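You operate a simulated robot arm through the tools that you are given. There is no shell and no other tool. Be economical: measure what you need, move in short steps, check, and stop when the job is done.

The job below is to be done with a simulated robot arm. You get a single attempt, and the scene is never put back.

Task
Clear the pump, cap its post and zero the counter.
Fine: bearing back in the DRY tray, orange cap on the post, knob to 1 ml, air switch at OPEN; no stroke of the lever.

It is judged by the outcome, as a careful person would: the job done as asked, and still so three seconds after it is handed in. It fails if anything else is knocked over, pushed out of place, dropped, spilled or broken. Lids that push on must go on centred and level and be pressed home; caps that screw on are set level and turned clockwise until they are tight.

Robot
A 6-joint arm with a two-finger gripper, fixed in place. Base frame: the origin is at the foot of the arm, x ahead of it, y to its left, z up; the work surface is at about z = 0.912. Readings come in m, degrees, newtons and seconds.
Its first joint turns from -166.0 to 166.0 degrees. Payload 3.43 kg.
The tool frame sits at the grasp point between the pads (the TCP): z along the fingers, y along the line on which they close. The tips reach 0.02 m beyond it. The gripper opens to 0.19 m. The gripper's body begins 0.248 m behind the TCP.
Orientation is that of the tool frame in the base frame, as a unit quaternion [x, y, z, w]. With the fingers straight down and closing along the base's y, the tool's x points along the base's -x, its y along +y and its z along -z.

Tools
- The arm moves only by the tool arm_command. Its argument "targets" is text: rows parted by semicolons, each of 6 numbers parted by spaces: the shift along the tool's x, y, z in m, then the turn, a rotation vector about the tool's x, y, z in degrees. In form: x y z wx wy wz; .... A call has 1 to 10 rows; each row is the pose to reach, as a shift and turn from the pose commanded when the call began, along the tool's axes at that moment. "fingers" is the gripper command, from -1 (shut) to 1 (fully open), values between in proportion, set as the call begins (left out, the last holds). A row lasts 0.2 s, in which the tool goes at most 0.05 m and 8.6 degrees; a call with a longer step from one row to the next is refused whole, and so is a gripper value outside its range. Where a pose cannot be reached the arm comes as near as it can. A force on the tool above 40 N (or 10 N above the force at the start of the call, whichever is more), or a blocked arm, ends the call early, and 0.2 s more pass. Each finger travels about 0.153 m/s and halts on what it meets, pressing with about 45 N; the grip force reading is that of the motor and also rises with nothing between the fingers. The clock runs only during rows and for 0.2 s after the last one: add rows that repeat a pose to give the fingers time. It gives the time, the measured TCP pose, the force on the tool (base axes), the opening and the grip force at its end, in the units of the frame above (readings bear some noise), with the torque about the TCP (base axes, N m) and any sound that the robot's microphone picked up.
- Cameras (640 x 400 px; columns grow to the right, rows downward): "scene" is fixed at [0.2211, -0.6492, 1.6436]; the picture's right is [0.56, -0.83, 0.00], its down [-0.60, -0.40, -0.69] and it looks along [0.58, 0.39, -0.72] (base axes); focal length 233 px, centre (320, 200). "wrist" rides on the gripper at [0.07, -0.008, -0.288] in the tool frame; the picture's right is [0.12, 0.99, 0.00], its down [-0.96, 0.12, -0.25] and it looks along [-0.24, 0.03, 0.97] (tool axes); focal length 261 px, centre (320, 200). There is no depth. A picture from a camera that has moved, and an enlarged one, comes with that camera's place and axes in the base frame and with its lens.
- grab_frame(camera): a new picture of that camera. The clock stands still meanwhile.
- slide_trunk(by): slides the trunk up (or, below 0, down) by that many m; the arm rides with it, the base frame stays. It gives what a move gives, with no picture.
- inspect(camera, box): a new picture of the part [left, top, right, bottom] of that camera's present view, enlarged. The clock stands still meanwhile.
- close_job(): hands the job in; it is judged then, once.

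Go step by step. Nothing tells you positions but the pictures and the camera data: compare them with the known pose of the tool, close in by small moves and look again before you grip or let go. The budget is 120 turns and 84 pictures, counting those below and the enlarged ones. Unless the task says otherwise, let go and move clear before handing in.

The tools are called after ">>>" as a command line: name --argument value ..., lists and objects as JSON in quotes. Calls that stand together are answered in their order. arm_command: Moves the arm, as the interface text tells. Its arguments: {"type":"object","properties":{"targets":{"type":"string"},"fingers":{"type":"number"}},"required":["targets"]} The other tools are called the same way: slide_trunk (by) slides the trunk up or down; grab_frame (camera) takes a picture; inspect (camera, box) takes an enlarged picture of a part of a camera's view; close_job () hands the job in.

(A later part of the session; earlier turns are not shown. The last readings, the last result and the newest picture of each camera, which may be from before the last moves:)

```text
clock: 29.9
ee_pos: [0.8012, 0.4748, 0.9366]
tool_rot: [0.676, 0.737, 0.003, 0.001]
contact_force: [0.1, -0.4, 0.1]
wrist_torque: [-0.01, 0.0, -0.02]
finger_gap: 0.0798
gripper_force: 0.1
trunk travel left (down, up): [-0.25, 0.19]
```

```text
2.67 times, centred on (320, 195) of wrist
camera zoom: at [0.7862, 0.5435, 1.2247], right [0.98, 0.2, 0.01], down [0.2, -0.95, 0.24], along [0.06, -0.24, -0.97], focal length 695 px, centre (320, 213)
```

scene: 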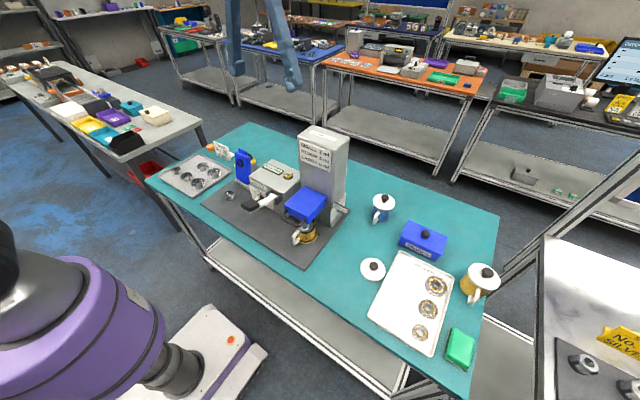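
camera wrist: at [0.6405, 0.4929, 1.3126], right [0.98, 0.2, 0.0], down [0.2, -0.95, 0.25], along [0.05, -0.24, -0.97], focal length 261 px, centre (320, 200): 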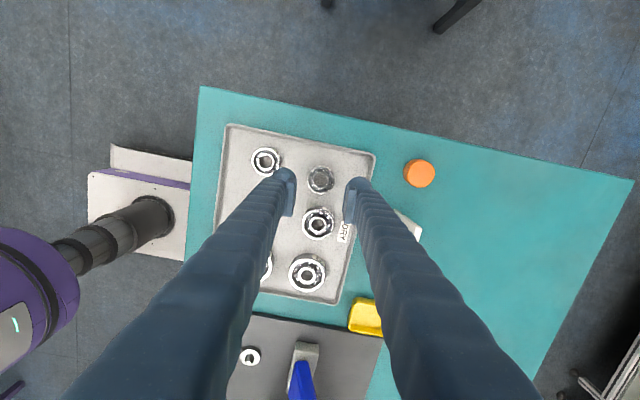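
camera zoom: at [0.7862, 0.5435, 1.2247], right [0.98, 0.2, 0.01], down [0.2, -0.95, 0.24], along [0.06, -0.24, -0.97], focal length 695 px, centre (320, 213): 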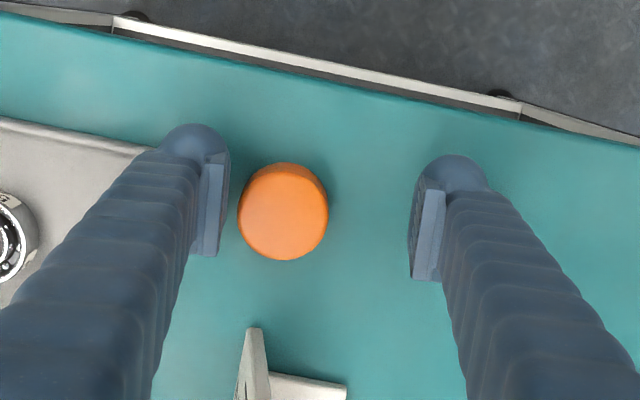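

The cap sits flat again with room to the tray. I centre on it, then narrow the fingers.

>>> arm_command --targets "0 -0.008 0 0 0 0; 0 -0.016 0 0 0 0; 0 -0.016 0 0 0 0"

>>> arm_command --targets "0 0 0 0 0 0; 0 0 0 0 0 0" --fingers -0.37

>>> inspect --camera "wrist" --box '[200, 120, 440, 270]'

>>> inspect --camera "scene" --box '[190, 125, 250, 175]'

```text
clock: 30.7
ee_pos: [0.7845, 0.473, 0.9364]
tool_rot: [0.675, 0.738, 0.003, 0.001]
contact_force: [0.1, -0.8, 0.3]
wrist_torque: [0.02, 0.0, 0.0]
finger_gap: 0.0795
gripper_force: 0.0
trunk travel left (down, up): [-0.25, 0.19]
```

```text
clock: 31.3
ee_pos: [0.7854, 0.4725, 0.9372]
tool_rot: [0.676, 0.737, 0.002, 0.0]
contact_force: [0.4, 0.6, 0.5]
wrist_torque: [0.01, 0.02, 0.0]
finger_gap: 0.0599
gripper_force: 0.1
trunk travel left (down, up): [-0.25, 0.19]
```

```text
2.67 times, centred on (320, 195) of wrist
camera zoom: at [0.77, 0.5417, 1.2243], right [0.98, 0.2, 0.01], down [0.2, -0.95, 0.24], along [0.06, -0.24, -0.97], focal length 695 px, centre (320, 213)
```

zoom: 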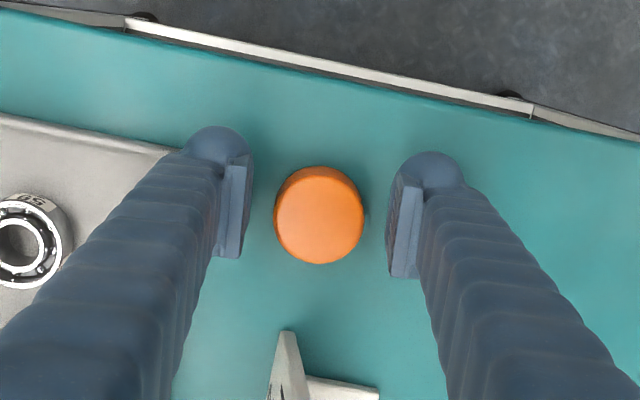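

```text
8.00 times, centred on (220, 150) of scene
camera zoom: at [0.2211, -0.6492, 1.6436], right [0.56, -0.83, 0.0], down [-0.6, -0.4, -0.69], along [0.58, 0.39, -0.72], focal length 1867 px, centre (1120, 600)
```

zoom: 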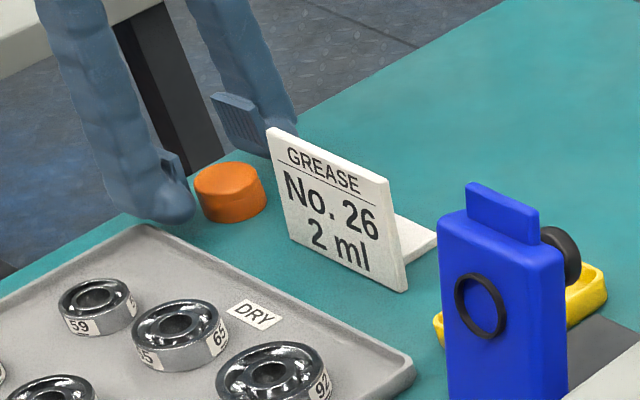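

Centred well enough; small shift away from the tray, then down to 0.9255 with force checks.

>>> arm_command --targets "-0.004 0.003 0 0 0 0; -0.004 0.003 0.004 0 0 0; -0.004 0.003 0.008 0 0 0; -0.004 0.003 0.0105 0 0 0; -0.004 0.003 0.012 0 0 0"

>>> inspect --camera "scene" --box '[190, 125, 250, 175]'

```text
clock: 32.5
ee_pos: [0.7891, 0.4709, 0.9232]
tool_rot: [0.676, 0.737, 0.003, 0.0]
contact_force: [0.8, 0.4, 0.4]
wrist_torque: [-0.01, -0.01, -0.01]
finger_gap: 0.0596
gripper_force: 0.0
trunk travel left (down, up): [-0.25, 0.19]
```

```text
8.00 times, centred on (220, 150) of scene
camera zoom: at [0.2211, -0.6492, 1.6436], right [0.56, -0.83, 0.0], down [-0.6, -0.4, -0.69], along [0.58, 0.39, -0.72], focal length 1867 px, centre (1120, 600)
```

zoom: 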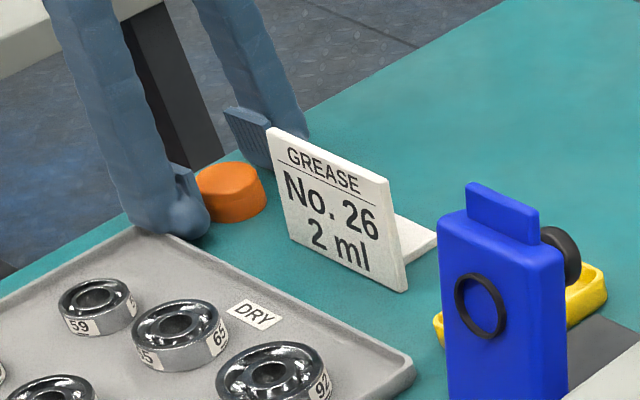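

>>> arm_command --targets "0 0 0.001 0 0 0; 0 0 0.002 0 0 0; 0 0 0.003 0 0 0"

```text
clock: 33.3
ee_pos: [0.7891, 0.4697, 0.9243]
tool_rot: [0.676, 0.737, 0.005, 0.002]
contact_force: [0.9, -0.2, 17.1]
wrist_torque: [-0.35, 0.98, 0.09]
finger_gap: 0.0608
gripper_force: 0.4
trunk travel left (down, up): [-0.25, 0.19]
```

Contact on one side (likely rim). I back up 3 mm and close.

>>> arm_command --targets "0 0 -0.003 0 0 0; 0 0 -0.003 0 0 0"

>>> arm_command --targets "0 0 0 0 0 0; 0 0 0 0 0 0" --fingers -1

>>> inspect --camera "wrist" --box '[200, 120, 440, 270]'

>>> inspect --camera "scene" --box '[190, 125, 250, 175]'

```text
clock: 33.9
ee_pos: [0.7875, 0.4692, 0.9235]
tool_rot: [0.676, 0.737, 0.004, 0.0]
contact_force: [-0.1, 2.0, 2.4]
wrist_torque: [0.02, 0.19, -0.14]
finger_gap: 0.0602
gripper_force: 0.1
trunk travel left (down, up): [-0.25, 0.19]
```

```text
clock: 34.5
ee_pos: [0.7894, 0.4694, 0.9233]
tool_rot: [0.676, 0.737, 0.003, 0.0]
contact_force: [0.0, 0.3, -0.2]
wrist_torque: [-0.01, 0.0, 0.01]
finger_gap: 0.0379
gripper_force: 45.4
trunk travel left (down, up): [-0.25, 0.19]
```

```text
2.67 times, centred on (320, 195) of wrist
camera zoom: at [0.774, 0.5381, 1.2119], right [0.98, 0.2, 0.01], down [0.2, -0.95, 0.24], along [0.05, -0.24, -0.97], focal length 695 px, centre (320, 213)
```

zoom: 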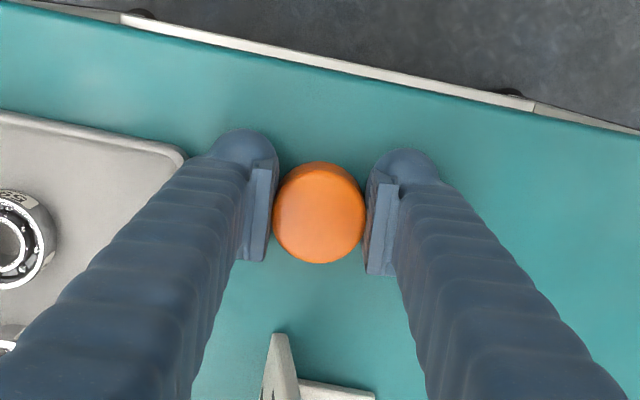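

```text
8.00 times, centred on (220, 150) of scene
camera zoom: at [0.2211, -0.6492, 1.6436], right [0.56, -0.83, 0.0], down [-0.6, -0.4, -0.69], along [0.58, 0.39, -0.72], focal length 1867 px, centre (1120, 600)
```

zoom: 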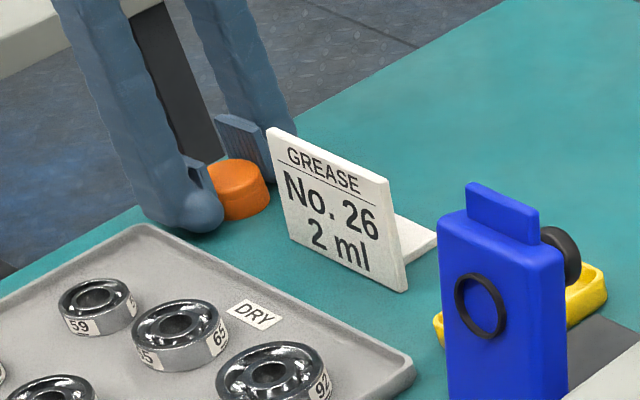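

The cap is gripped. I lift and check it.

>>> arm_command --targets "0 0 -0.02 0 0 0; 0 0 -0.05 0 0 0; 0 0 -0.09 0 0 0; 0 0 -0.13 0 0 0; 0 0 -0.165 0 0 0"

>>> arm_command --targets "-0.0372 -0.0225 0 0 0 0; -0.0743 -0.045 0 0 0 0; -0.1115 -0.0676 0 0 0 0; -0.1487 -0.09 0 0 0 0; -0.1858 -0.1126 0 0 0 0; -0.223 -0.1351 0 0 0 0; -0.26 -0.1576 0 0 0 0; -0.297 -0.18 0 0 0 0; -0.335 -0.2027 0 0 0 0; -0.3717 -0.2252 0 0 0 0"

>>> grab_frame --camera "wrist"

>>> inspect --camera "scene" --box '[190, 120, 310, 220]'

```text
clock: 35.7
ee_pos: [0.7891, 0.4684, 1.088]
tool_rot: [0.676, 0.737, 0.004, 0.0]
contact_force: [0.6, -0.4, -0.4]
wrist_torque: [0.0, 0.0, -0.04]
finger_gap: 0.0379
gripper_force: 45.1
trunk travel left (down, up): [-0.25, 0.19]
```

```text
clock: 37.9
ee_pos: [0.5955, 0.0752, 1.0883]
tool_rot: [0.676, 0.737, 0.004, 0.0]
contact_force: [0.0, -0.4, -0.8]
wrist_torque: [0.02, -0.04, 0.0]
finger_gap: 0.038
gripper_force: 45.0
trunk travel left (down, up): [-0.25, 0.19]
```

```text
35 pictures are left
camera wrist: at [0.5793, 0.1445, 1.3773], right [0.98, 0.2, 0.01], down [0.2, -0.95, 0.24], along [0.06, -0.24, -0.97], focal length 261 px, centre (320, 200)
```

wrist: 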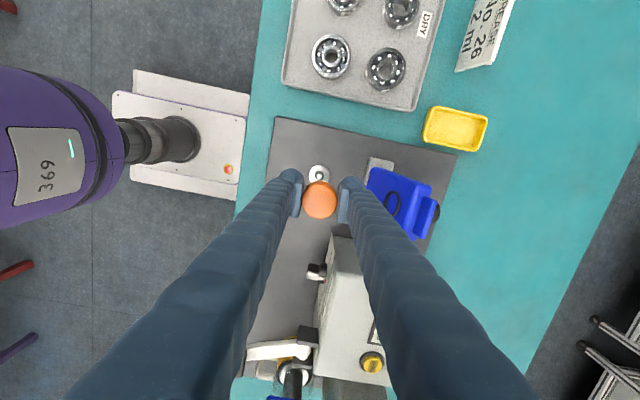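

```text
4.00 times, centred on (250, 170) of scene
camera zoom: at [0.2211, -0.6492, 1.6436], right [0.56, -0.83, 0.0], down [-0.6, -0.4, -0.69], along [0.58, 0.39, -0.72], focal length 934 px, centre (600, 320)
```

zoom: 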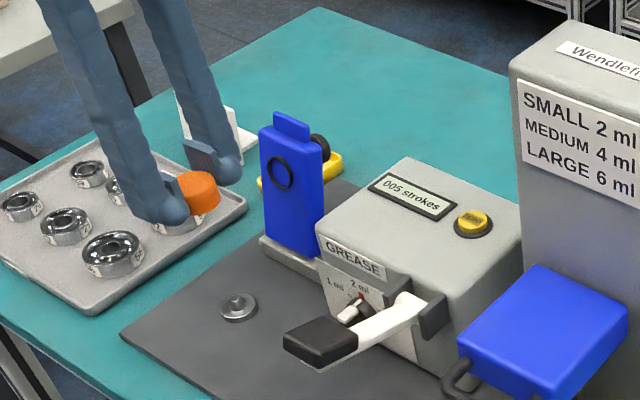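

The cap is over the post roughly. I remove the 0.4° tilt, descend partway with a small shift, and check alignment.

>>> arm_command --targets "0.004 0 0.03 0.34 -0.31 0; 0.004 0 0.07 0.34 -0.31 0; 0.004 0 0.11 0.34 -0.31 0; 0.004 0 0.11 0.34 -0.31 0"

>>> inspect --camera "wrist" --box '[260, 150, 380, 225]'

>>> inspect --camera "scene" --box '[220, 160, 270, 210]'

```text
clock: 38.9
ee_pos: [0.5976, 0.0813, 0.9767]
tool_rot: [0.676, 0.737, -0.001, 0.001]
contact_force: [-0.6, -0.5, 0.0]
wrist_torque: [-0.03, -0.01, -0.02]
finger_gap: 0.0382
gripper_force: 45.0
trunk travel left (down, up): [-0.25, 0.19]
```

```text
5.33 times, centred on (320, 188) of wrist
camera zoom: at [0.5833, 0.1524, 1.2647], right [0.98, 0.2, 0.0], down [0.2, -0.95, 0.25], along [0.05, -0.24, -0.97], focal length 1390 px, centre (320, 267)
```

zoom: 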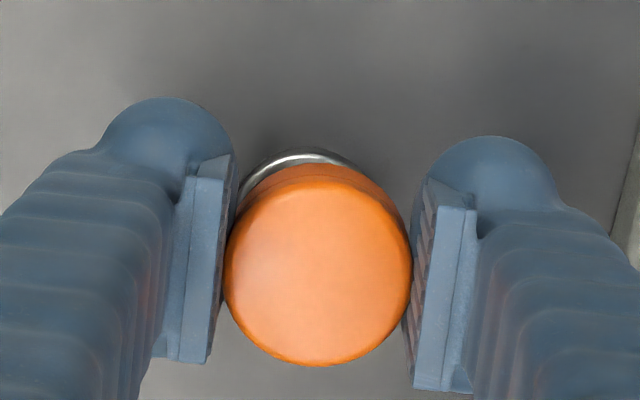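

```text
8.00 times, centred on (245, 185) of scene
camera zoom: at [0.2211, -0.6492, 1.6436], right [0.56, -0.83, 0.0], down [-0.6, -0.4, -0.69], along [0.58, 0.39, -0.72], focal length 1867 px, centre (920, 320)
```

zoom: 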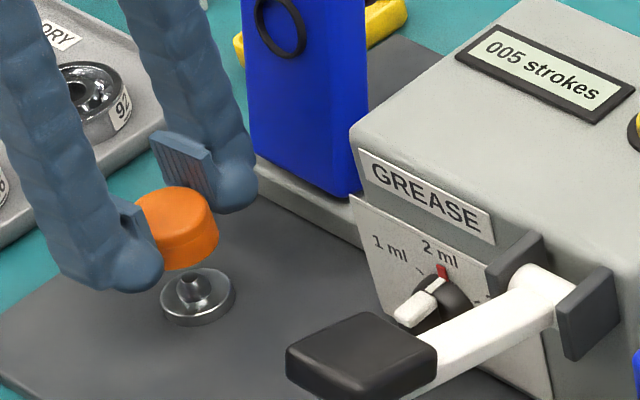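

I shift about 4 mm toward -x and 2.5 mm toward -y, and descend 12 mm to look again.

>>> arm_command --targets "-0.0022 -0.0037 0 0 0 0; -0.0022 -0.0037 0.008 0 0 0; -0.0022 -0.0037 0.012 0 0 0; -0.0022 -0.0037 0.012 0 0 0"

>>> inspect --camera "wrist" --box '[260, 150, 380, 225]'

>>> inspect --camera "scene" --box '[230, 175, 260, 205]'

```text
clock: 39.9
ee_pos: [0.5914, 0.0803, 0.9644]
tool_rot: [0.675, 0.738, -0.001, 0.0]
contact_force: [-0.3, -0.5, 0.1]
wrist_torque: [-0.01, -0.01, -0.01]
finger_gap: 0.038
gripper_force: 44.8
trunk travel left (down, up): [-0.25, 0.19]
```

```text
5.33 times, centred on (320, 188) of wrist
camera zoom: at [0.5792, 0.1508, 1.2521], right [0.98, 0.2, 0.0], down [0.2, -0.95, 0.25], along [0.05, -0.24, -0.97], focal length 1390 px, centre (320, 267)
```

zoom: 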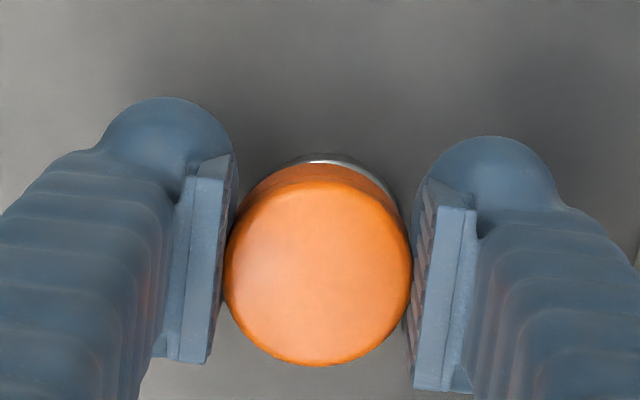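

```text
13.33 times, centred on (245, 190) of scene
camera zoom: at [0.2211, -0.6492, 1.6436], right [0.56, -0.83, 0.0], down [-0.6, -0.4, -0.69], along [0.58, 0.39, -0.72], focal length 3112 px, centre (1320, 333)
```

zoom: 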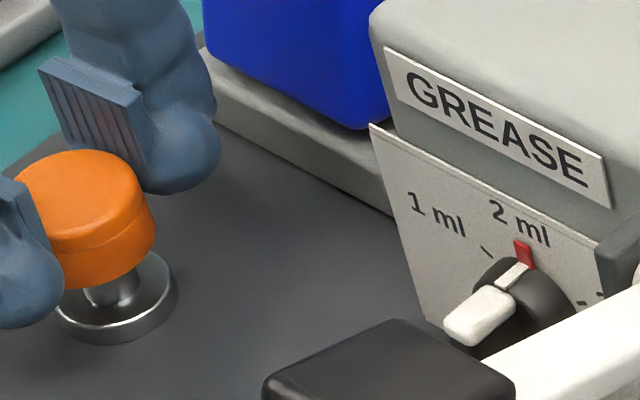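

Small correction (+1.5 mm x, −2 mm y), then lower gently, watching force.

>>> arm_command --targets "-0.0021 0.0013 0 0 0 0; -0.0021 0.0013 0.003 0 0 0; -0.0021 0.0013 0.006 0 0 0; -0.0021 0.0013 0.009 0 0 0; -0.0021 0.0013 0.011 0 0 0"

>>> inspect --camera "scene" --box '[230, 175, 260, 205]'

>>> inspect --camera "wrist" --box '[260, 150, 380, 225]'

```text
clock: 41.1
ee_pos: [0.5943, 0.0778, 0.954]
tool_rot: [0.676, 0.737, -0.001, 0.0]
contact_force: [0.8, -0.5, 0.7]
wrist_torque: [-0.02, 0.02, 0.01]
finger_gap: 0.0376
gripper_force: 44.4
trunk travel left (down, up): [-0.25, 0.19]
```

```text
13.33 times, centred on (245, 190) of scene
camera zoom: at [0.2211, -0.6492, 1.6436], right [0.56, -0.83, 0.0], down [-0.6, -0.4, -0.69], along [0.58, 0.39, -0.72], focal length 3112 px, centre (1320, 333)
```

zoom: 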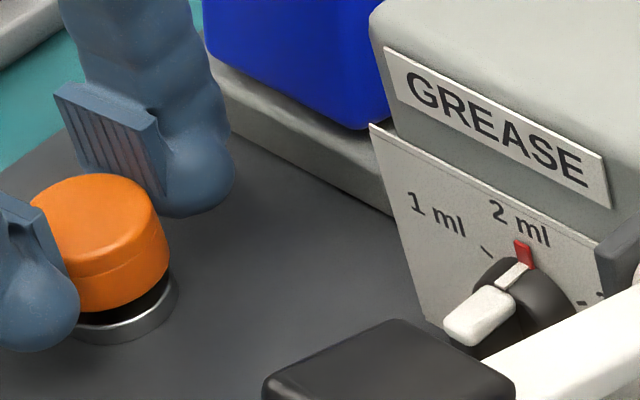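

```text
5.33 times, centred on (320, 188) of wrist
camera zoom: at [0.5801, 0.1491, 1.2417], right [0.98, 0.2, 0.0], down [0.2, -0.95, 0.25], along [0.05, -0.24, -0.97], focal length 1390 px, centre (320, 267)
```

zoom: 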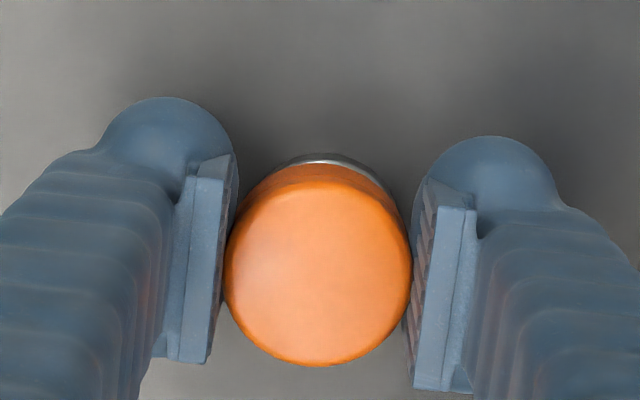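

>>> arm_command --targets "-0.001 0.0014 0 0 0 0; -0.001 0.0014 0.002 0 0 0; -0.001 0.0014 0.004 0 0 0; -0.001 0.0014 0.006 0 0 0"

```text
clock: 42.1
ee_pos: [0.5941, 0.0774, 0.9476]
tool_rot: [0.676, 0.737, -0.001, 0.0]
contact_force: [-2.1, 2.8, 0.1]
wrist_torque: [0.08, 0.07, 0.0]
finger_gap: 0.0379
gripper_force: 44.8
trunk travel left (down, up): [-0.25, 0.19]
```

The pin is inside the cap (small side force). I relax toward that force and continue down.

>>> arm_command --targets "0.001 -0.0008 0.001 0 0 0; 0.001 -0.0008 0.003 0 0 0; 0.001 -0.0008 0.005 0 0 0"

>>> inspect --camera "scene" --box '[230, 175, 260, 205]'

```text
clock: 42.9
ee_pos: [0.5945, 0.0789, 0.9431]
tool_rot: [0.675, 0.737, 0.0, 0.001]
contact_force: [-3.2, 1.0, 16.3]
wrist_torque: [0.11, 0.1, -0.04]
finger_gap: 0.0381
gripper_force: 44.8
trunk travel left (down, up): [-0.25, 0.19]
```

```text
13.33 times, centred on (245, 190) of scene
camera zoom: at [0.2211, -0.6492, 1.6436], right [0.56, -0.83, 0.0], down [-0.6, -0.4, -0.69], along [0.58, 0.39, -0.72], focal length 3112 px, centre (1320, 333)
```

zoom: 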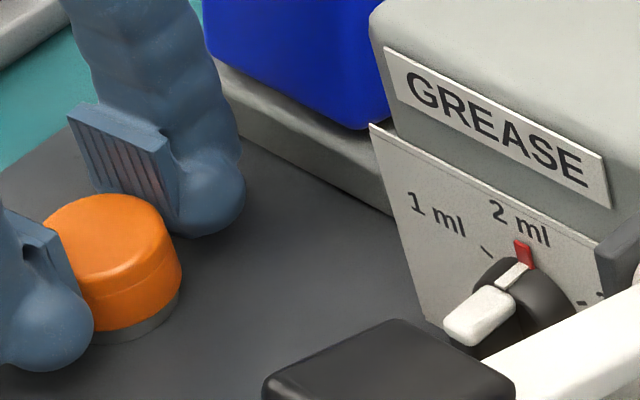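

The cap is almost on the flange; I press it home.

>>> arm_command --targets "0 0 0.001 0 0 0; 0 0 0.0025 0 0 0; 0 0 0.0035 0 0 0; 0 0 0.0035 0 0 0"

```text
clock: 43.9
ee_pos: [0.5956, 0.0789, 0.9403]
tool_rot: [0.675, 0.737, 0.0, 0.002]
contact_force: [7.5, -2.1, 38.3]
wrist_torque: [-0.23, -0.11, 0.02]
finger_gap: 0.0376
gripper_force: 45.1
trunk travel left (down, up): [-0.25, 0.19]
```

>>> inspect --camera "scene" --box '[230, 175, 260, 205]'

```text
13.33 times, centred on (245, 190) of scene
camera zoom: at [0.2211, -0.6492, 1.6436], right [0.56, -0.83, 0.0], down [-0.6, -0.4, -0.69], along [0.58, 0.39, -0.72], focal length 3112 px, centre (1320, 333)
```

zoom: 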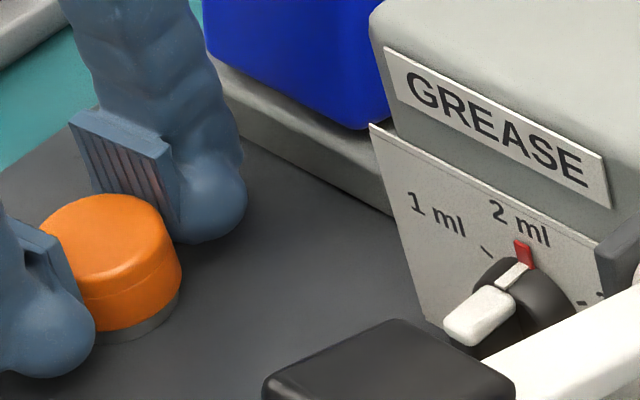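

The fingers slid while the cap stayed put: it is seated on the flange. I release, rise, and then press its top with closed fingers to be sure.

>>> arm_command --targets "0 0 -0.003 0 0 0; 0 0 -0.003 0 0 0"

>>> arm_command --targets "0 0 0 0 0 0; 0 0 0 0 0 0; 0 0 -0.02 0 0 0; 0 0 -0.05 0 0 0; 0 0 -0.05 0 0 0" --fingers -0.42

>>> arm_command --targets "-0.004 0 0 0 0 0; -0.004 0 0 0 0 0; -0.004 0 0 0 0 0" --fingers -1

>>> inspect --camera "wrist" --box '[260, 130, 380, 205]'

```text
clock: 44.5
ee_pos: [0.5942, 0.0795, 0.9402]
tool_rot: [0.676, 0.737, -0.002, 0.0]
contact_force: [4.2, 2.8, 3.1]
wrist_torque: [0.09, -0.13, 0.01]
finger_gap: 0.038
gripper_force: 45.1
trunk travel left (down, up): [-0.25, 0.19]
```

```text
clock: 45.7
ee_pos: [0.5955, 0.0779, 0.9928]
tool_rot: [0.676, 0.737, -0.001, 0.0]
contact_force: [-1.1, 0.5, -0.1]
wrist_torque: [0.01, 0.02, 0.03]
finger_gap: 0.055
gripper_force: 0.0
trunk travel left (down, up): [-0.25, 0.19]
```

```text
clock: 46.5
ee_pos: [0.5947, 0.0749, 0.9934]
tool_rot: [0.676, 0.737, 0.0, 0.0]
contact_force: [-0.4, -0.7, 0.1]
wrist_torque: [-0.02, -0.03, 0.02]
finger_gap: 0.0002
gripper_force: 33.9
trunk travel left (down, up): [-0.25, 0.19]
```

```text
5.33 times, centred on (320, 168) of wrist
camera zoom: at [0.5817, 0.1449, 1.2808], right [0.98, 0.2, 0.0], down [0.2, -0.95, 0.25], along [0.05, -0.24, -0.97], focal length 1390 px, centre (320, 373)
```

zoom: 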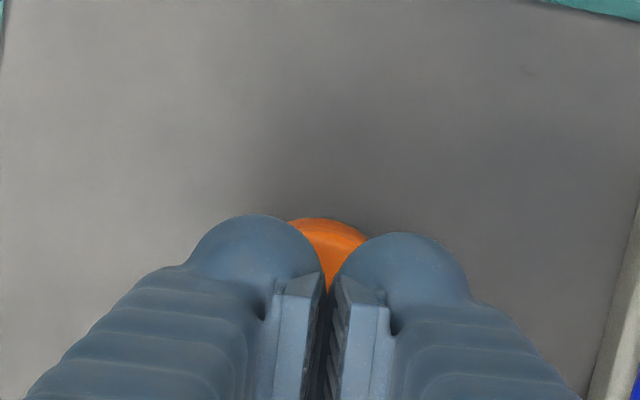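

Centred above the cap. I press down until firm contact.

>>> arm_command --targets "0 0 0.02 0 0 0; 0 0 0.03 0 0 0; 0 0 0.034 0 0 0; 0 0 0.037 0 0 0; 0 0 0.04 0 0 0; 0 0 0.043 0 0 0; 0 0 0.046 0 0 0; 0 0 0.049 0 0 0"

```text
clock: 47.3
ee_pos: [0.5948, 0.076, 0.9639]
tool_rot: [0.675, 0.738, 0.0, 0.001]
contact_force: [-7.1, -0.6, 23.0]
wrist_torque: [-0.05, 0.19, 0.0]
finger_gap: 0.006
gripper_force: 34.7
trunk travel left (down, up): [-0.25, 0.19]
stopped in row 3: the force on the tool passed its limit at 50 N (the readings are from after the stop); the commanded pose is now the measured one
```

>>> arm_command --targets "0 0 -0.04 0 0 0; 0.04 0 -0.08 0 0 0; 0.08 0 -0.11 0 0 0; 0.1 0 -0.11 0 0 0"

>>> inspect --camera "scene" --box '[230, 165, 290, 215]'

>>> inspect --camera "wrist" --box '[200, 160, 440, 400]'

```text
refused: row 2 steps farther than a row can; nothing moved
```

```text
8.00 times, centred on (260, 190) of scene
camera zoom: at [0.2211, -0.6492, 1.6436], right [0.56, -0.83, 0.0], down [-0.6, -0.4, -0.69], along [0.58, 0.39, -0.72], focal length 1867 px, centre (800, 280)
```

zoom: 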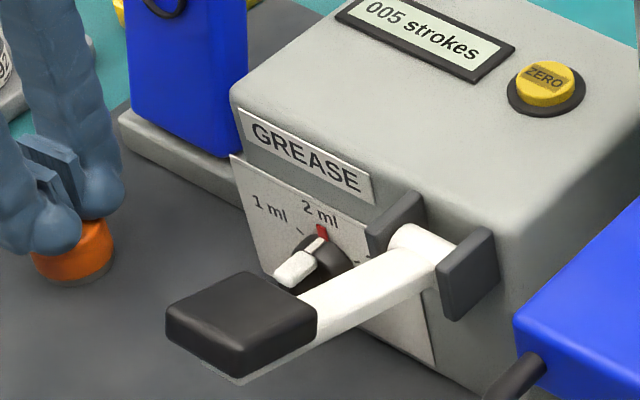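

```text
1.67 times, centred on (320, 280) of wrist
camera zoom: at [0.5798, 0.1462, 1.2515], right [0.98, 0.21, 0.0], down [0.2, -0.95, 0.25], along [0.05, -0.24, -0.97], focal length 434 px, centre (320, 67)
```

zoom: 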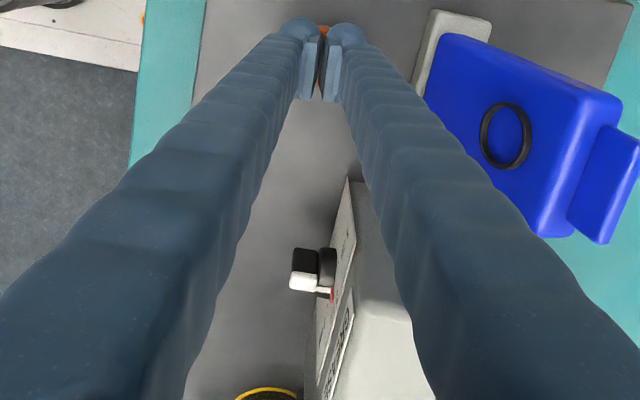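

The cap is firmly seated. Next the knob: I rise clear and zoom in on its scale.

>>> arm_command --targets "0 0 -0.03 0 0 0; 0 0 -0.07 0 0 0; 0 0 -0.11 0 0 0"

>>> inspect --camera "scene" --box '[256, 182, 280, 200]'

```text
clock: 48.1
ee_pos: [0.5946, 0.0766, 1.0725]
tool_rot: [0.675, 0.737, 0.0, 0.002]
contact_force: [-0.6, -0.4, -0.2]
wrist_torque: [0.02, -0.06, 0.04]
finger_gap: 0.0001
gripper_force: 34.3
trunk travel left (down, up): [-0.25, 0.19]
```

```text
16.00 times, centred on (268, 191) of scene
camera zoom: at [0.2211, -0.6492, 1.6436], right [0.56, -0.83, 0.0], down [-0.6, -0.4, -0.69], along [0.58, 0.39, -0.72], focal length 3734 px, centre (1152, 344)
```

zoom: 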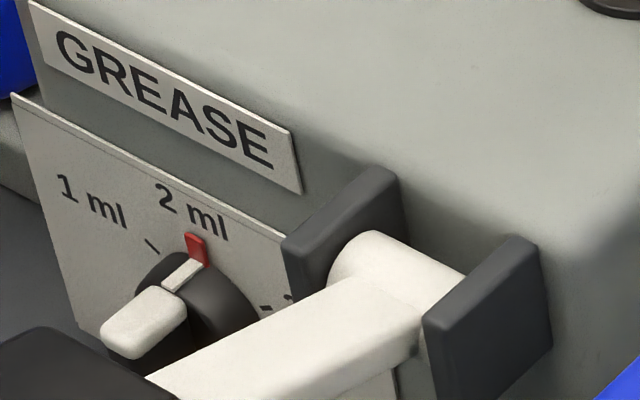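

The scale spacing reads as about 60° (1 ml lies toward +y, left of up). I turn the gripper back to close along y and go above the knob bar near (0.617, -0.078).

>>> arm_command --targets "-0.0153 0.001 0 0 0 -8.5; -0.0306 0.002 0 0 0 -17; -0.0459 0.003 0 0 0 -25.5; -0.0612 0.004 0 0 0 -34; -0.0765 0.005 0 0 0 -42.5; -0.0918 0.006 0 0 0 -51; -0.107 0.007 0 0 0 -59.5; -0.1224 0.008 0 0 0 -68; -0.1377 0.0085 0 0 0 -76.5; -0.153 0.0091 0 0 0 -85" --fingers -0.37

>>> inspect --camera "wrist" --box '[240, 130, 400, 230]'

```text
clock: 50.3
ee_pos: [0.6169, -0.0759, 1.0716]
tool_rot: [-0.001, 1.0, -0.001, 0.002]
contact_force: [-0.1, 0.7, 0.2]
wrist_torque: [0.05, -0.02, 0.02]
finger_gap: 0.0596
gripper_force: 0.2
trunk travel left (down, up): [-0.25, 0.19]
```

```text
4.00 times, centred on (320, 180) of wrist
camera zoom: at [0.5481, -0.0835, 1.3604], right [-0.12, 0.99, 0.0], down [0.96, 0.12, 0.25], along [0.25, 0.03, -0.97], focal length 1043 px, centre (320, 280)
```

zoom: 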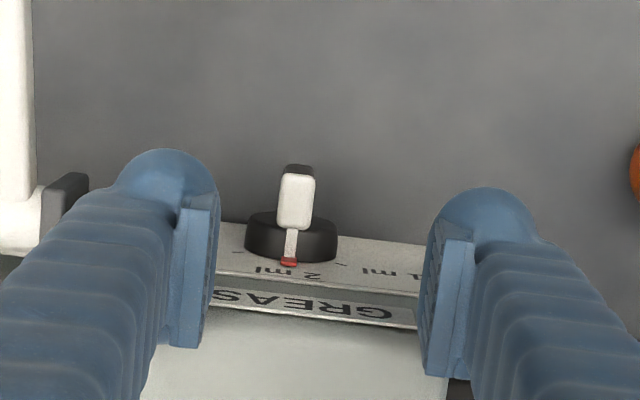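

The bar is at (0.615, -0.084), 13 mm thick, standing upright. I lower the fingers on both sides of it, keeping clear of the hub.

>>> arm_command --targets "0.014 -0.008 0 0 0 0; 0.014 -0.008 0.04 0 0 0; 0.014 -0.008 0.07 0 0 0; 0.014 -0.008 0.085 0 0 0; 0.014 -0.008 0.094 0 0 0; 0.014 -0.008 0.094 0 0 0"

>>> inspect --camera "wrist" --box '[240, 130, 400, 230]'

>>> inspect --camera "scene" --box '[240, 160, 300, 210]'

```text
clock: 51.7
ee_pos: [0.6046, -0.0851, 0.9789]
tool_rot: [0.001, 1.0, 0.0, 0.002]
contact_force: [-0.9, 0.6, -0.3]
wrist_torque: [-0.01, 0.02, 0.02]
finger_gap: 0.0595
gripper_force: 0.0
trunk travel left (down, up): [-0.25, 0.19]
```

```text
4.00 times, centred on (320, 180) of wrist
camera zoom: at [0.5342, -0.0921, 1.2664], right [-0.12, 0.99, 0.0], down [0.96, 0.12, 0.25], along [0.25, 0.03, -0.97], focal length 1043 px, centre (320, 280)
```

zoom: 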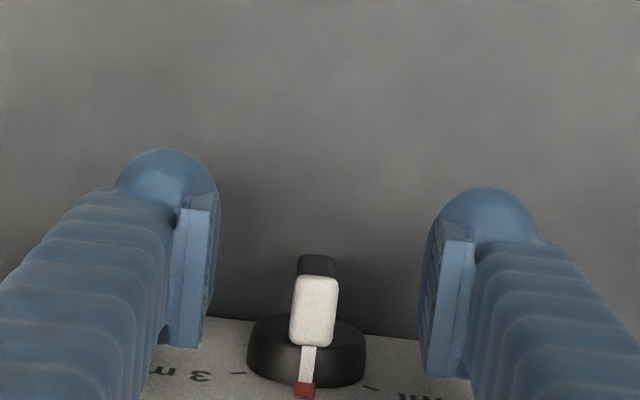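

```text
8.00 times, centred on (270, 185) of scene
camera zoom: at [0.2211, -0.6492, 1.6436], right [0.56, -0.83, 0.0], down [-0.6, -0.4, -0.69], along [0.58, 0.39, -0.72], focal length 1867 px, centre (720, 320)
```

zoom: 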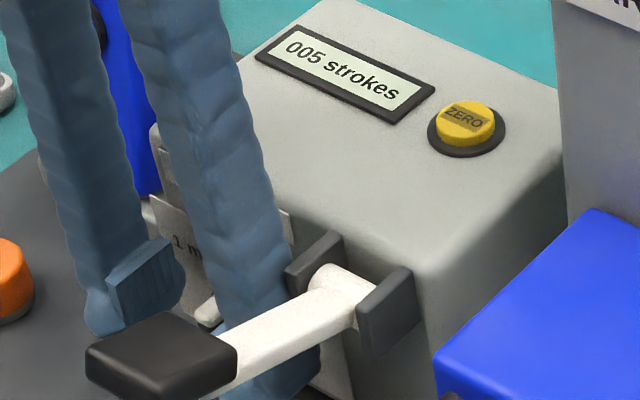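

Good straddle. I close on the bar.

>>> arm_command --targets "0 -0.001 0.002 0 0 0; 0 -0.001 0.002 0 0 0"

>>> arm_command --targets "0 0 0 0 0 0; 0 0 0 0 0 0; 0 0 0 0 0 0" --fingers -1

```text
clock: 52.3
ee_pos: [0.6055, -0.0856, 0.9757]
tool_rot: [0.0, 1.0, 0.001, 0.002]
contact_force: [-0.5, 0.9, 0.0]
wrist_torque: [-0.01, 0.01, 0.0]
finger_gap: 0.0597
gripper_force: 0.2
trunk travel left (down, up): [-0.25, 0.19]
```

```text
clock: 53.1
ee_pos: [0.6032, -0.0849, 0.9761]
tool_rot: [0.0, 1.0, 0.0, 0.0]
contact_force: [-19.6, 2.3, -4.8]
wrist_torque: [-0.01, 0.61, 0.03]
finger_gap: 0.011
gripper_force: 44.2
trunk travel left (down, up): [-0.25, 0.19]
```

Gripped (11 mm). I start turning about the knob axis: first 16°, toward +y.

>>> arm_command --targets "0.001 0.0007 0 4 0 0; 0.001 0.0014 0.0001 8 0 0; 0.001 0.0021 0.0002 12 0 0; 0.001 0.0028 0.0004 16 0 0"

>>> inspect --camera "wrist" --box '[240, 130, 400, 230]'

```text
clock: 54.1
ee_pos: [0.6023, -0.082, 0.9759]
tool_rot: [0.002, 0.99, -0.139, 0.002]
contact_force: [-22.2, -0.3, -1.0]
wrist_torque: [0.03, 1.56, -0.14]
finger_gap: 0.0113
gripper_force: 44.2
trunk travel left (down, up): [-0.25, 0.19]
```

```text
4.00 times, centred on (320, 180) of wrist
camera zoom: at [0.5316, -0.0101, 1.2547], right [-0.12, 0.95, -0.27], down [0.96, 0.18, 0.21], along [0.25, -0.24, -0.94], focal length 1043 px, centre (320, 280)
```

zoom: 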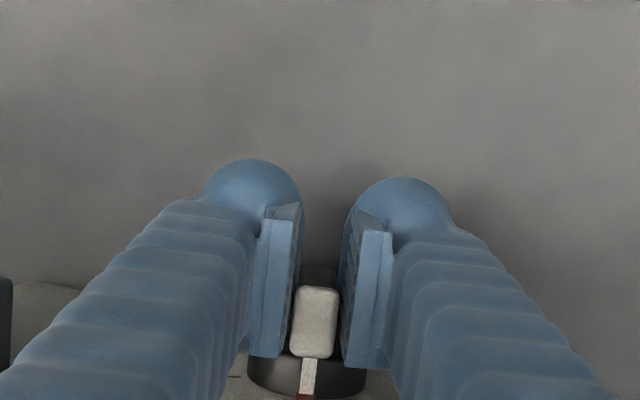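

It turns along. I continue to about 60° in total.

>>> arm_command --targets "0.001 0.001 0 5.5 0 0; 0.001 0.002 0.0002 11 0 0; 0.001 0.003 0.0004 16.5 0 0; 0.001 0.0039 0.0008 22 0 0; 0.001 0.0048 0.0012 27.5 0 0; 0.001 0.0057 0.0017 33 0 0; 0.001 0.0065 0.0023 38.5 0 0; 0.001 0.0073 0.0029 44 0 0; 0.001 0.0073 0.0029 44 0 0"

>>> inspect --camera "scene" --box '[240, 160, 300, 210]'

>>> inspect --camera "wrist" --box '[240, 160, 400, 260]'

```text
clock: 56.1
ee_pos: [0.6029, -0.0758, 0.9708]
tool_rot: [0.001, 0.866, -0.501, 0.002]
contact_force: [-13.5, -2.1, 6.3]
wrist_torque: [0.08, 0.04, 0.12]
finger_gap: 0.0109
gripper_force: 44.4
trunk travel left (down, up): [-0.25, 0.19]
```

```text
8.00 times, centred on (270, 185) of scene
camera zoom: at [0.2211, -0.6492, 1.6436], right [0.56, -0.83, 0.0], down [-0.6, -0.4, -0.69], along [0.58, 0.39, -0.72], focal length 1867 px, centre (720, 320)
```

zoom: 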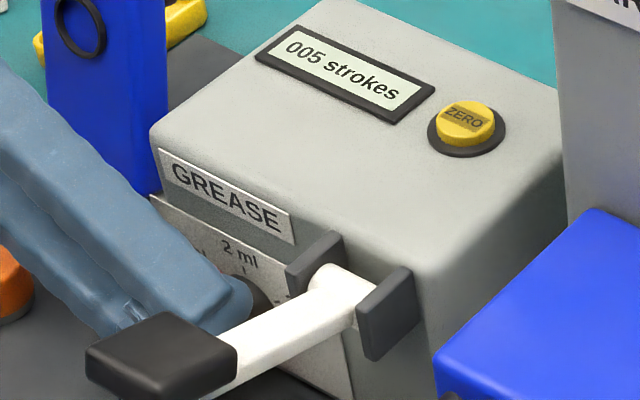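

```text
4.00 times, centred on (320, 210) of wrist
camera zoom: at [0.5322, 0.1697, 1.1222], right [-0.12, 0.49, -0.86], down [0.96, 0.27, 0.03], along [0.25, -0.83, -0.51], focal length 1043 px, centre (320, 160)
```

zoom: 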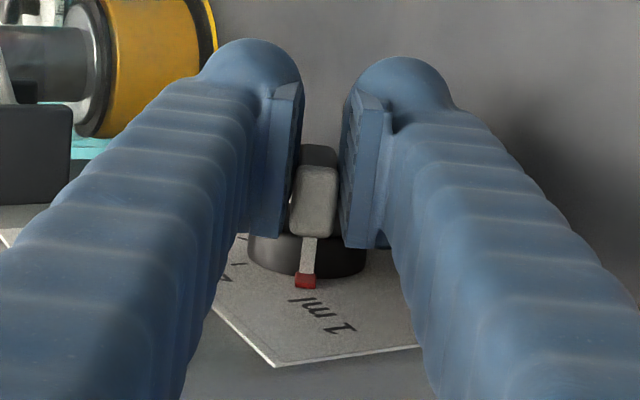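

The red pointer lies over the 1 ml tick. I release, back straight out, and check.

>>> arm_command --targets "0 0 0 0 0 0; 0 0 0 0 0 0; 0 0 -0.03 0 0 0; 0 0 -0.07 0 0 0; 0 0 -0.11 0 0 0; 0 0 -0.11 0 0 0" --fingers -0.58

>>> inspect --camera "scene" --box '[256, 182, 280, 200]'

```text
clock: 57.5
ee_pos: [0.6014, 0.0202, 1.0261]
tool_rot: [0.001, 0.866, -0.5, 0.001]
contact_force: [0.6, -0.1, 0.0]
wrist_torque: [-0.05, 0.0, 0.02]
finger_gap: 0.04
gripper_force: 0.1
trunk travel left (down, up): [-0.25, 0.19]
```

```text
16.00 times, centred on (268, 191) of scene
camera zoom: at [0.2211, -0.6492, 1.6436], right [0.56, -0.83, 0.0], down [-0.6, -0.4, -0.69], along [0.58, 0.39, -0.72], focal length 3734 px, centre (1152, 344)
```

zoom: 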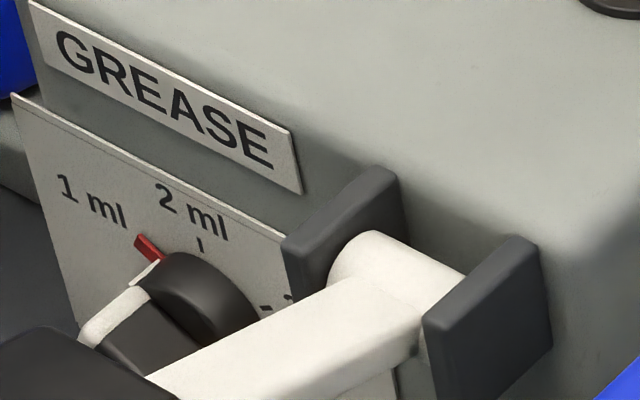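

The pointer covers the 1 ml tick exactly. Next the ZERO button, near (0.722, -0.165, 1.05): I straighten the tool, close the fingers and go above it.

>>> arm_command --targets "0 -0.016 -0.0062 -7.5 0 0; 0 -0.0315 -0.0124 -15 0 0; 0 -0.047 -0.0186 -22.5 0 0; 0 -0.063 -0.0248 -30 0 0; 0 -0.079 -0.031 -37.5 0 0; 0 -0.095 -0.0373 -45 0 0; 0 -0.11 -0.0435 -52.5 0 0; 0 -0.126 -0.0497 -60 0 0; 0 -0.126 -0.0497 -60 0 0" --fingers -1

>>> arm_command --targets "-0.024 -0.033 0 0 0 0; -0.048 -0.066 0 0 0 0; -0.072 -0.099 0 0 0 0; -0.096 -0.132 0 0 0 0; -0.12 -0.165 0 0 0 0; -0.12 -0.165 0 0 0 0"

>>> inspect --camera "wrist" --box '[200, 80, 440, 230]'

```text
clock: 59.5
ee_pos: [0.6014, -0.0035, 1.1593]
tool_rot: [-0.001, 1.0, 0.0, 0.002]
contact_force: [-0.4, 0.0, -0.3]
wrist_torque: [0.1, -0.01, 0.01]
finger_gap: 0.0
gripper_force: 34.9
trunk travel left (down, up): [-0.25, 0.19]
```

```text
clock: 60.9
ee_pos: [0.7229, -0.1643, 1.1586]
tool_rot: [0.0, 1.0, 0.001, 0.002]
contact_force: [0.0, 0.1, 0.3]
wrist_torque: [0.06, -0.03, 0.01]
finger_gap: 0.0
gripper_force: 33.9
trunk travel left (down, up): [-0.25, 0.19]
```

```text
2.67 times, centred on (320, 155) of wrist
camera zoom: at [0.6521, -0.1714, 1.4472], right [-0.12, 0.99, 0.0], down [0.96, 0.12, 0.25], along [0.25, 0.03, -0.97], focal length 695 px, centre (320, 320)
```

zoom: 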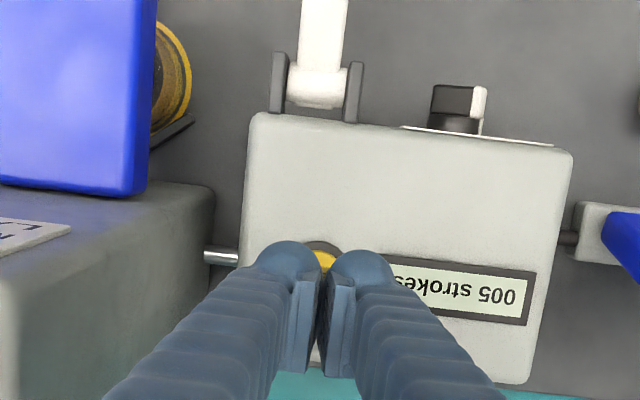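

The button is directly beneath, within 3 mm. I descend slowly and press.

>>> arm_command --targets "-0.002 0.0015 0.03 0 0 0; -0.002 0.0015 0.06 0 0 0; -0.002 0.0015 0.07 0 0 0; -0.002 0.0015 0.075 0 0 0; -0.002 0.0015 0.08 0 0 0"

>>> inspect --camera "scene" --box '[260, 150, 310, 200]'

```text
clock: 62.1
ee_pos: [0.7242, -0.1631, 1.0799]
tool_rot: [0.0, 1.0, 0.0, 0.002]
contact_force: [0.7, 1.4, 3.5]
wrist_torque: [0.05, -0.01, 0.0]
finger_gap: 0.0061
gripper_force: 34.5
trunk travel left (down, up): [-0.25, 0.19]
heard: click
```

```text
8.00 times, centred on (285, 175) of scene
camera zoom: at [0.2211, -0.6492, 1.6436], right [0.56, -0.83, 0.0], down [-0.6, -0.4, -0.69], along [0.58, 0.39, -0.72], focal length 1867 px, centre (600, 400)
```

zoom: 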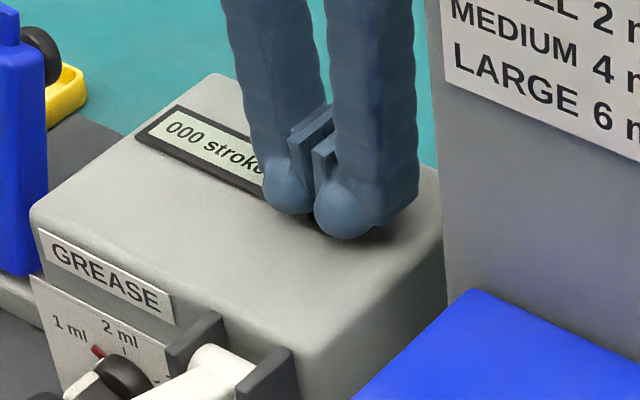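

The counter shows 000. Now the air switch on the tower's -y side: I rise above the tower and go over to look.

>>> arm_command --targets "0 0 -0.045 0 0 0; 0 0 -0.09 0 0 0; 0 0 -0.135 0 0 0; 0 0 -0.18 0 0 0; 0 0 -0.225 0 0 0; 0 0 -0.27 0 0 0; 0 0 -0.31 0 0 0"

>>> arm_command --targets "0.003 -0.045 0 0 0 0; 0.006 -0.09 0 0 0 0; 0.009 -0.135 0 0 0 0; 0.012 -0.18 0 0 0 0; 0.015 -0.225 0 0 0 0; 0.018 -0.27 0 0 0 0; 0.02 -0.3 0 0 0 0; 0.02 -0.3 0 0 0 0"

>>> inspect --camera "scene" --box '[320, 180, 370, 230]'

>>> grab_frame --camera "wrist"

```text
clock: 63.7
ee_pos: [0.7249, -0.162, 1.3903]
tool_rot: [0.0, 1.0, 0.0, 0.0]
contact_force: [-0.3, 0.0, 0.4]
wrist_torque: [0.01, 0.0, -0.01]
finger_gap: 0.0002
gripper_force: 34.5
trunk travel left (down, up): [-0.25, 0.19]
```

```text
clock: 65.5
ee_pos: [0.7011, -0.4643, 1.3909]
tool_rot: [0.0, 1.0, -0.001, 0.001]
contact_force: [0.9, 0.1, -0.1]
wrist_torque: [0.0, -0.01, 0.0]
finger_gap: 0.0001
gripper_force: 34.1
trunk travel left (down, up): [-0.25, 0.19]
```

```text
8.00 times, centred on (345, 205) of scene
camera zoom: at [0.2211, -0.6492, 1.6436], right [0.56, -0.83, 0.0], down [-0.6, -0.4, -0.69], along [0.58, 0.39, -0.72], focal length 1867 px, centre (120, 160)
```

zoom: 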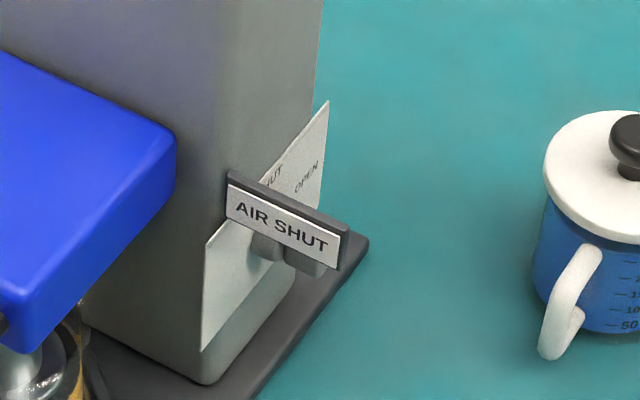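

```text
11 pictures are left
camera wrist: at [0.6318, -0.4713, 1.6783], right [-0.12, 0.99, 0.0], down [0.96, 0.12, 0.25], along [0.25, 0.03, -0.97], focal length 261 px, centre (320, 200)
```

wrist: 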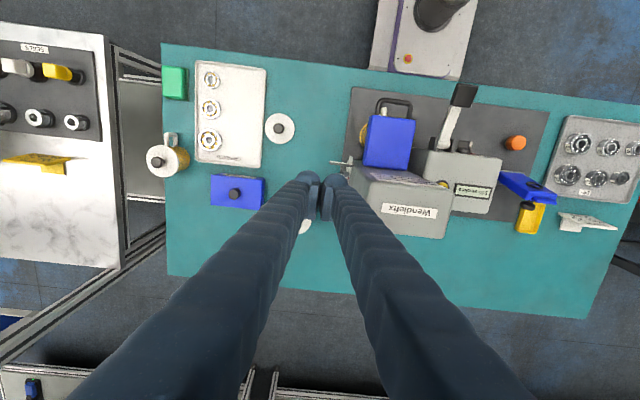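

>>> inspect --camera "wrist" --box '[318, 145, 366, 175]'

>>> inspect --camera "scene" --box '[334, 190, 366, 216]'

```text
13.33 times, centred on (342, 160) of wrist
camera zoom: at [0.6318, -0.4713, 1.6783], right [-0.12, 0.99, 0.0], down [0.96, 0.12, 0.25], along [0.25, 0.03, -0.97], focal length 3475 px, centre (27, 733)
```

zoom: 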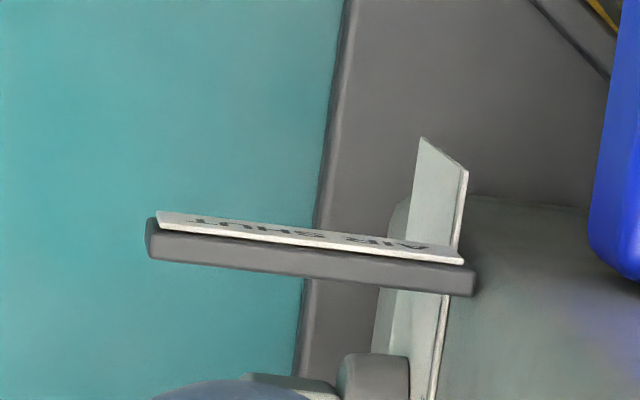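

```text
15.38 times, centred on (350, 203) of scene
camera zoom: at [0.2211, -0.6492, 1.6436], right [0.56, -0.83, 0.0], down [-0.6, -0.4, -0.69], along [0.58, 0.39, -0.72], focal length 3591 px, centre (-142, 154)
```

zoom: 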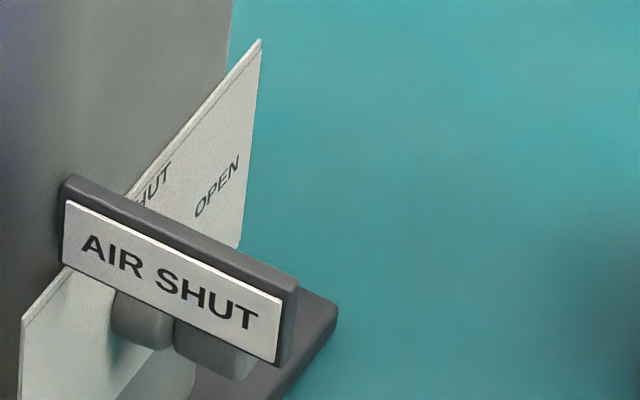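

The AIR SHUT plate seems to be a pivoting handle with SHUT above the hub and OPEN further back. I tilt the camera to look at that side face.

>>> arm_command --targets "-0.006 -0.007 0.035 -6 0 0; -0.012 -0.014 0.07 -12 0 0; -0.018 -0.021 0.105 -18 0 0; -0.024 -0.028 0.14 -24 0 0; -0.028 -0.034 0.18 -30 0 0; -0.034 -0.039 0.227 -35 0 0; -0.034 -0.039 0.227 -35 0 0"

>>> inspect --camera "wrist" --box '[220, 90, 420, 215]'

```text
clock: 67.1
ee_pos: [0.7032, -0.4712, 1.1534]
tool_rot: [0.0, 0.954, 0.299, 0.003]
contact_force: [0.0, -0.8, -0.7]
wrist_torque: [0.16, 0.0, 0.01]
finger_gap: 0.0001
gripper_force: 34.8
out of reach, approached as far as the arm can: row 3, 4, 5, 6, 7
trunk travel left (down, up): [-0.25, 0.19]
```

```text
3.20 times, centred on (320, 152) of wrist
camera zoom: at [0.6315, -0.6429, 1.3865], right [-0.12, 0.81, 0.57], down [0.96, -0.05, 0.27], along [0.25, 0.58, -0.78], focal length 834 px, centre (320, 352)
```

zoom: 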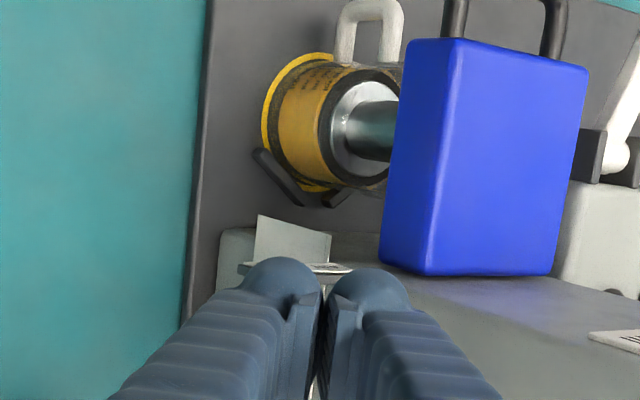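

The closed fingers hide the switch; opening them partly lets me see between them.

>>> arm_command --targets "0 0 0 0 0 0; 0 0 0 0 0 0; 0 0 0 0 0 0" --fingers 0.263

>>> inspect --camera "wrist" --box '[270, 150, 350, 210]'

```text
clock: 67.9
ee_pos: [0.702, -0.4705, 1.1563]
tool_rot: [0.0, 0.954, 0.299, 0.003]
contact_force: [-0.3, -0.7, 0.9]
wrist_torque: [-0.02, -0.02, 0.04]
finger_gap: 0.1197
gripper_force: 0.1
trunk travel left (down, up): [-0.25, 0.19]
```

```text
6.67 times, centred on (310, 180) of wrist
camera zoom: at [0.6312, -0.6418, 1.3879], right [-0.12, 0.82, 0.57], down [0.96, -0.05, 0.28], along [0.25, 0.58, -0.78], focal length 1738 px, centre (387, 333)
```

zoom: 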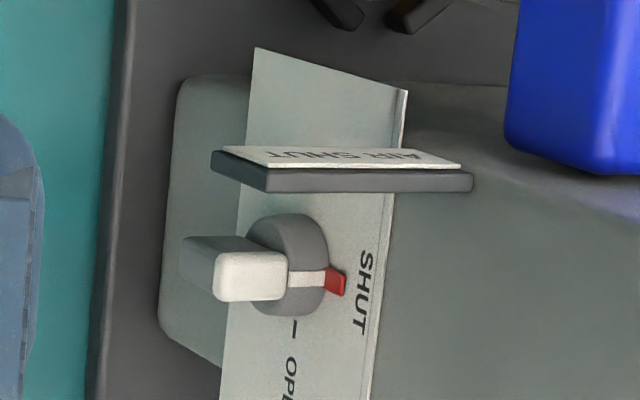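

Now it is clear: the air switch is a knob with a white-ended bar pointing up at SHUT; OPEN is 90° away toward +x, and the AIR SHUT plate stands just in front of it. I straighten up, close the fingers, and plan to press and drag the bar's top toward +x.

>>> arm_command --targets "0 0.01 -0.014 6 0 0; 0 0.02 -0.028 12 0 0; 0 0.03 -0.042 18 0 0; 0 0.04 -0.056 24 0 0; 0 0.05 -0.07 30 0 0; 0 0.057 -0.082 34.8 0 0; 0 0.057 -0.082 34.8 0 0" --fingers -1

```text
clock: 69.5
ee_pos: [0.7029, -0.4726, 1.2538]
tool_rot: [0.001, 1.0, 0.001, 0.001]
contact_force: [-0.3, -0.2, -0.5]
wrist_torque: [-0.06, 0.0, 0.0]
finger_gap: 0.0
gripper_force: 34.2
trunk travel left (down, up): [-0.25, 0.19]
```

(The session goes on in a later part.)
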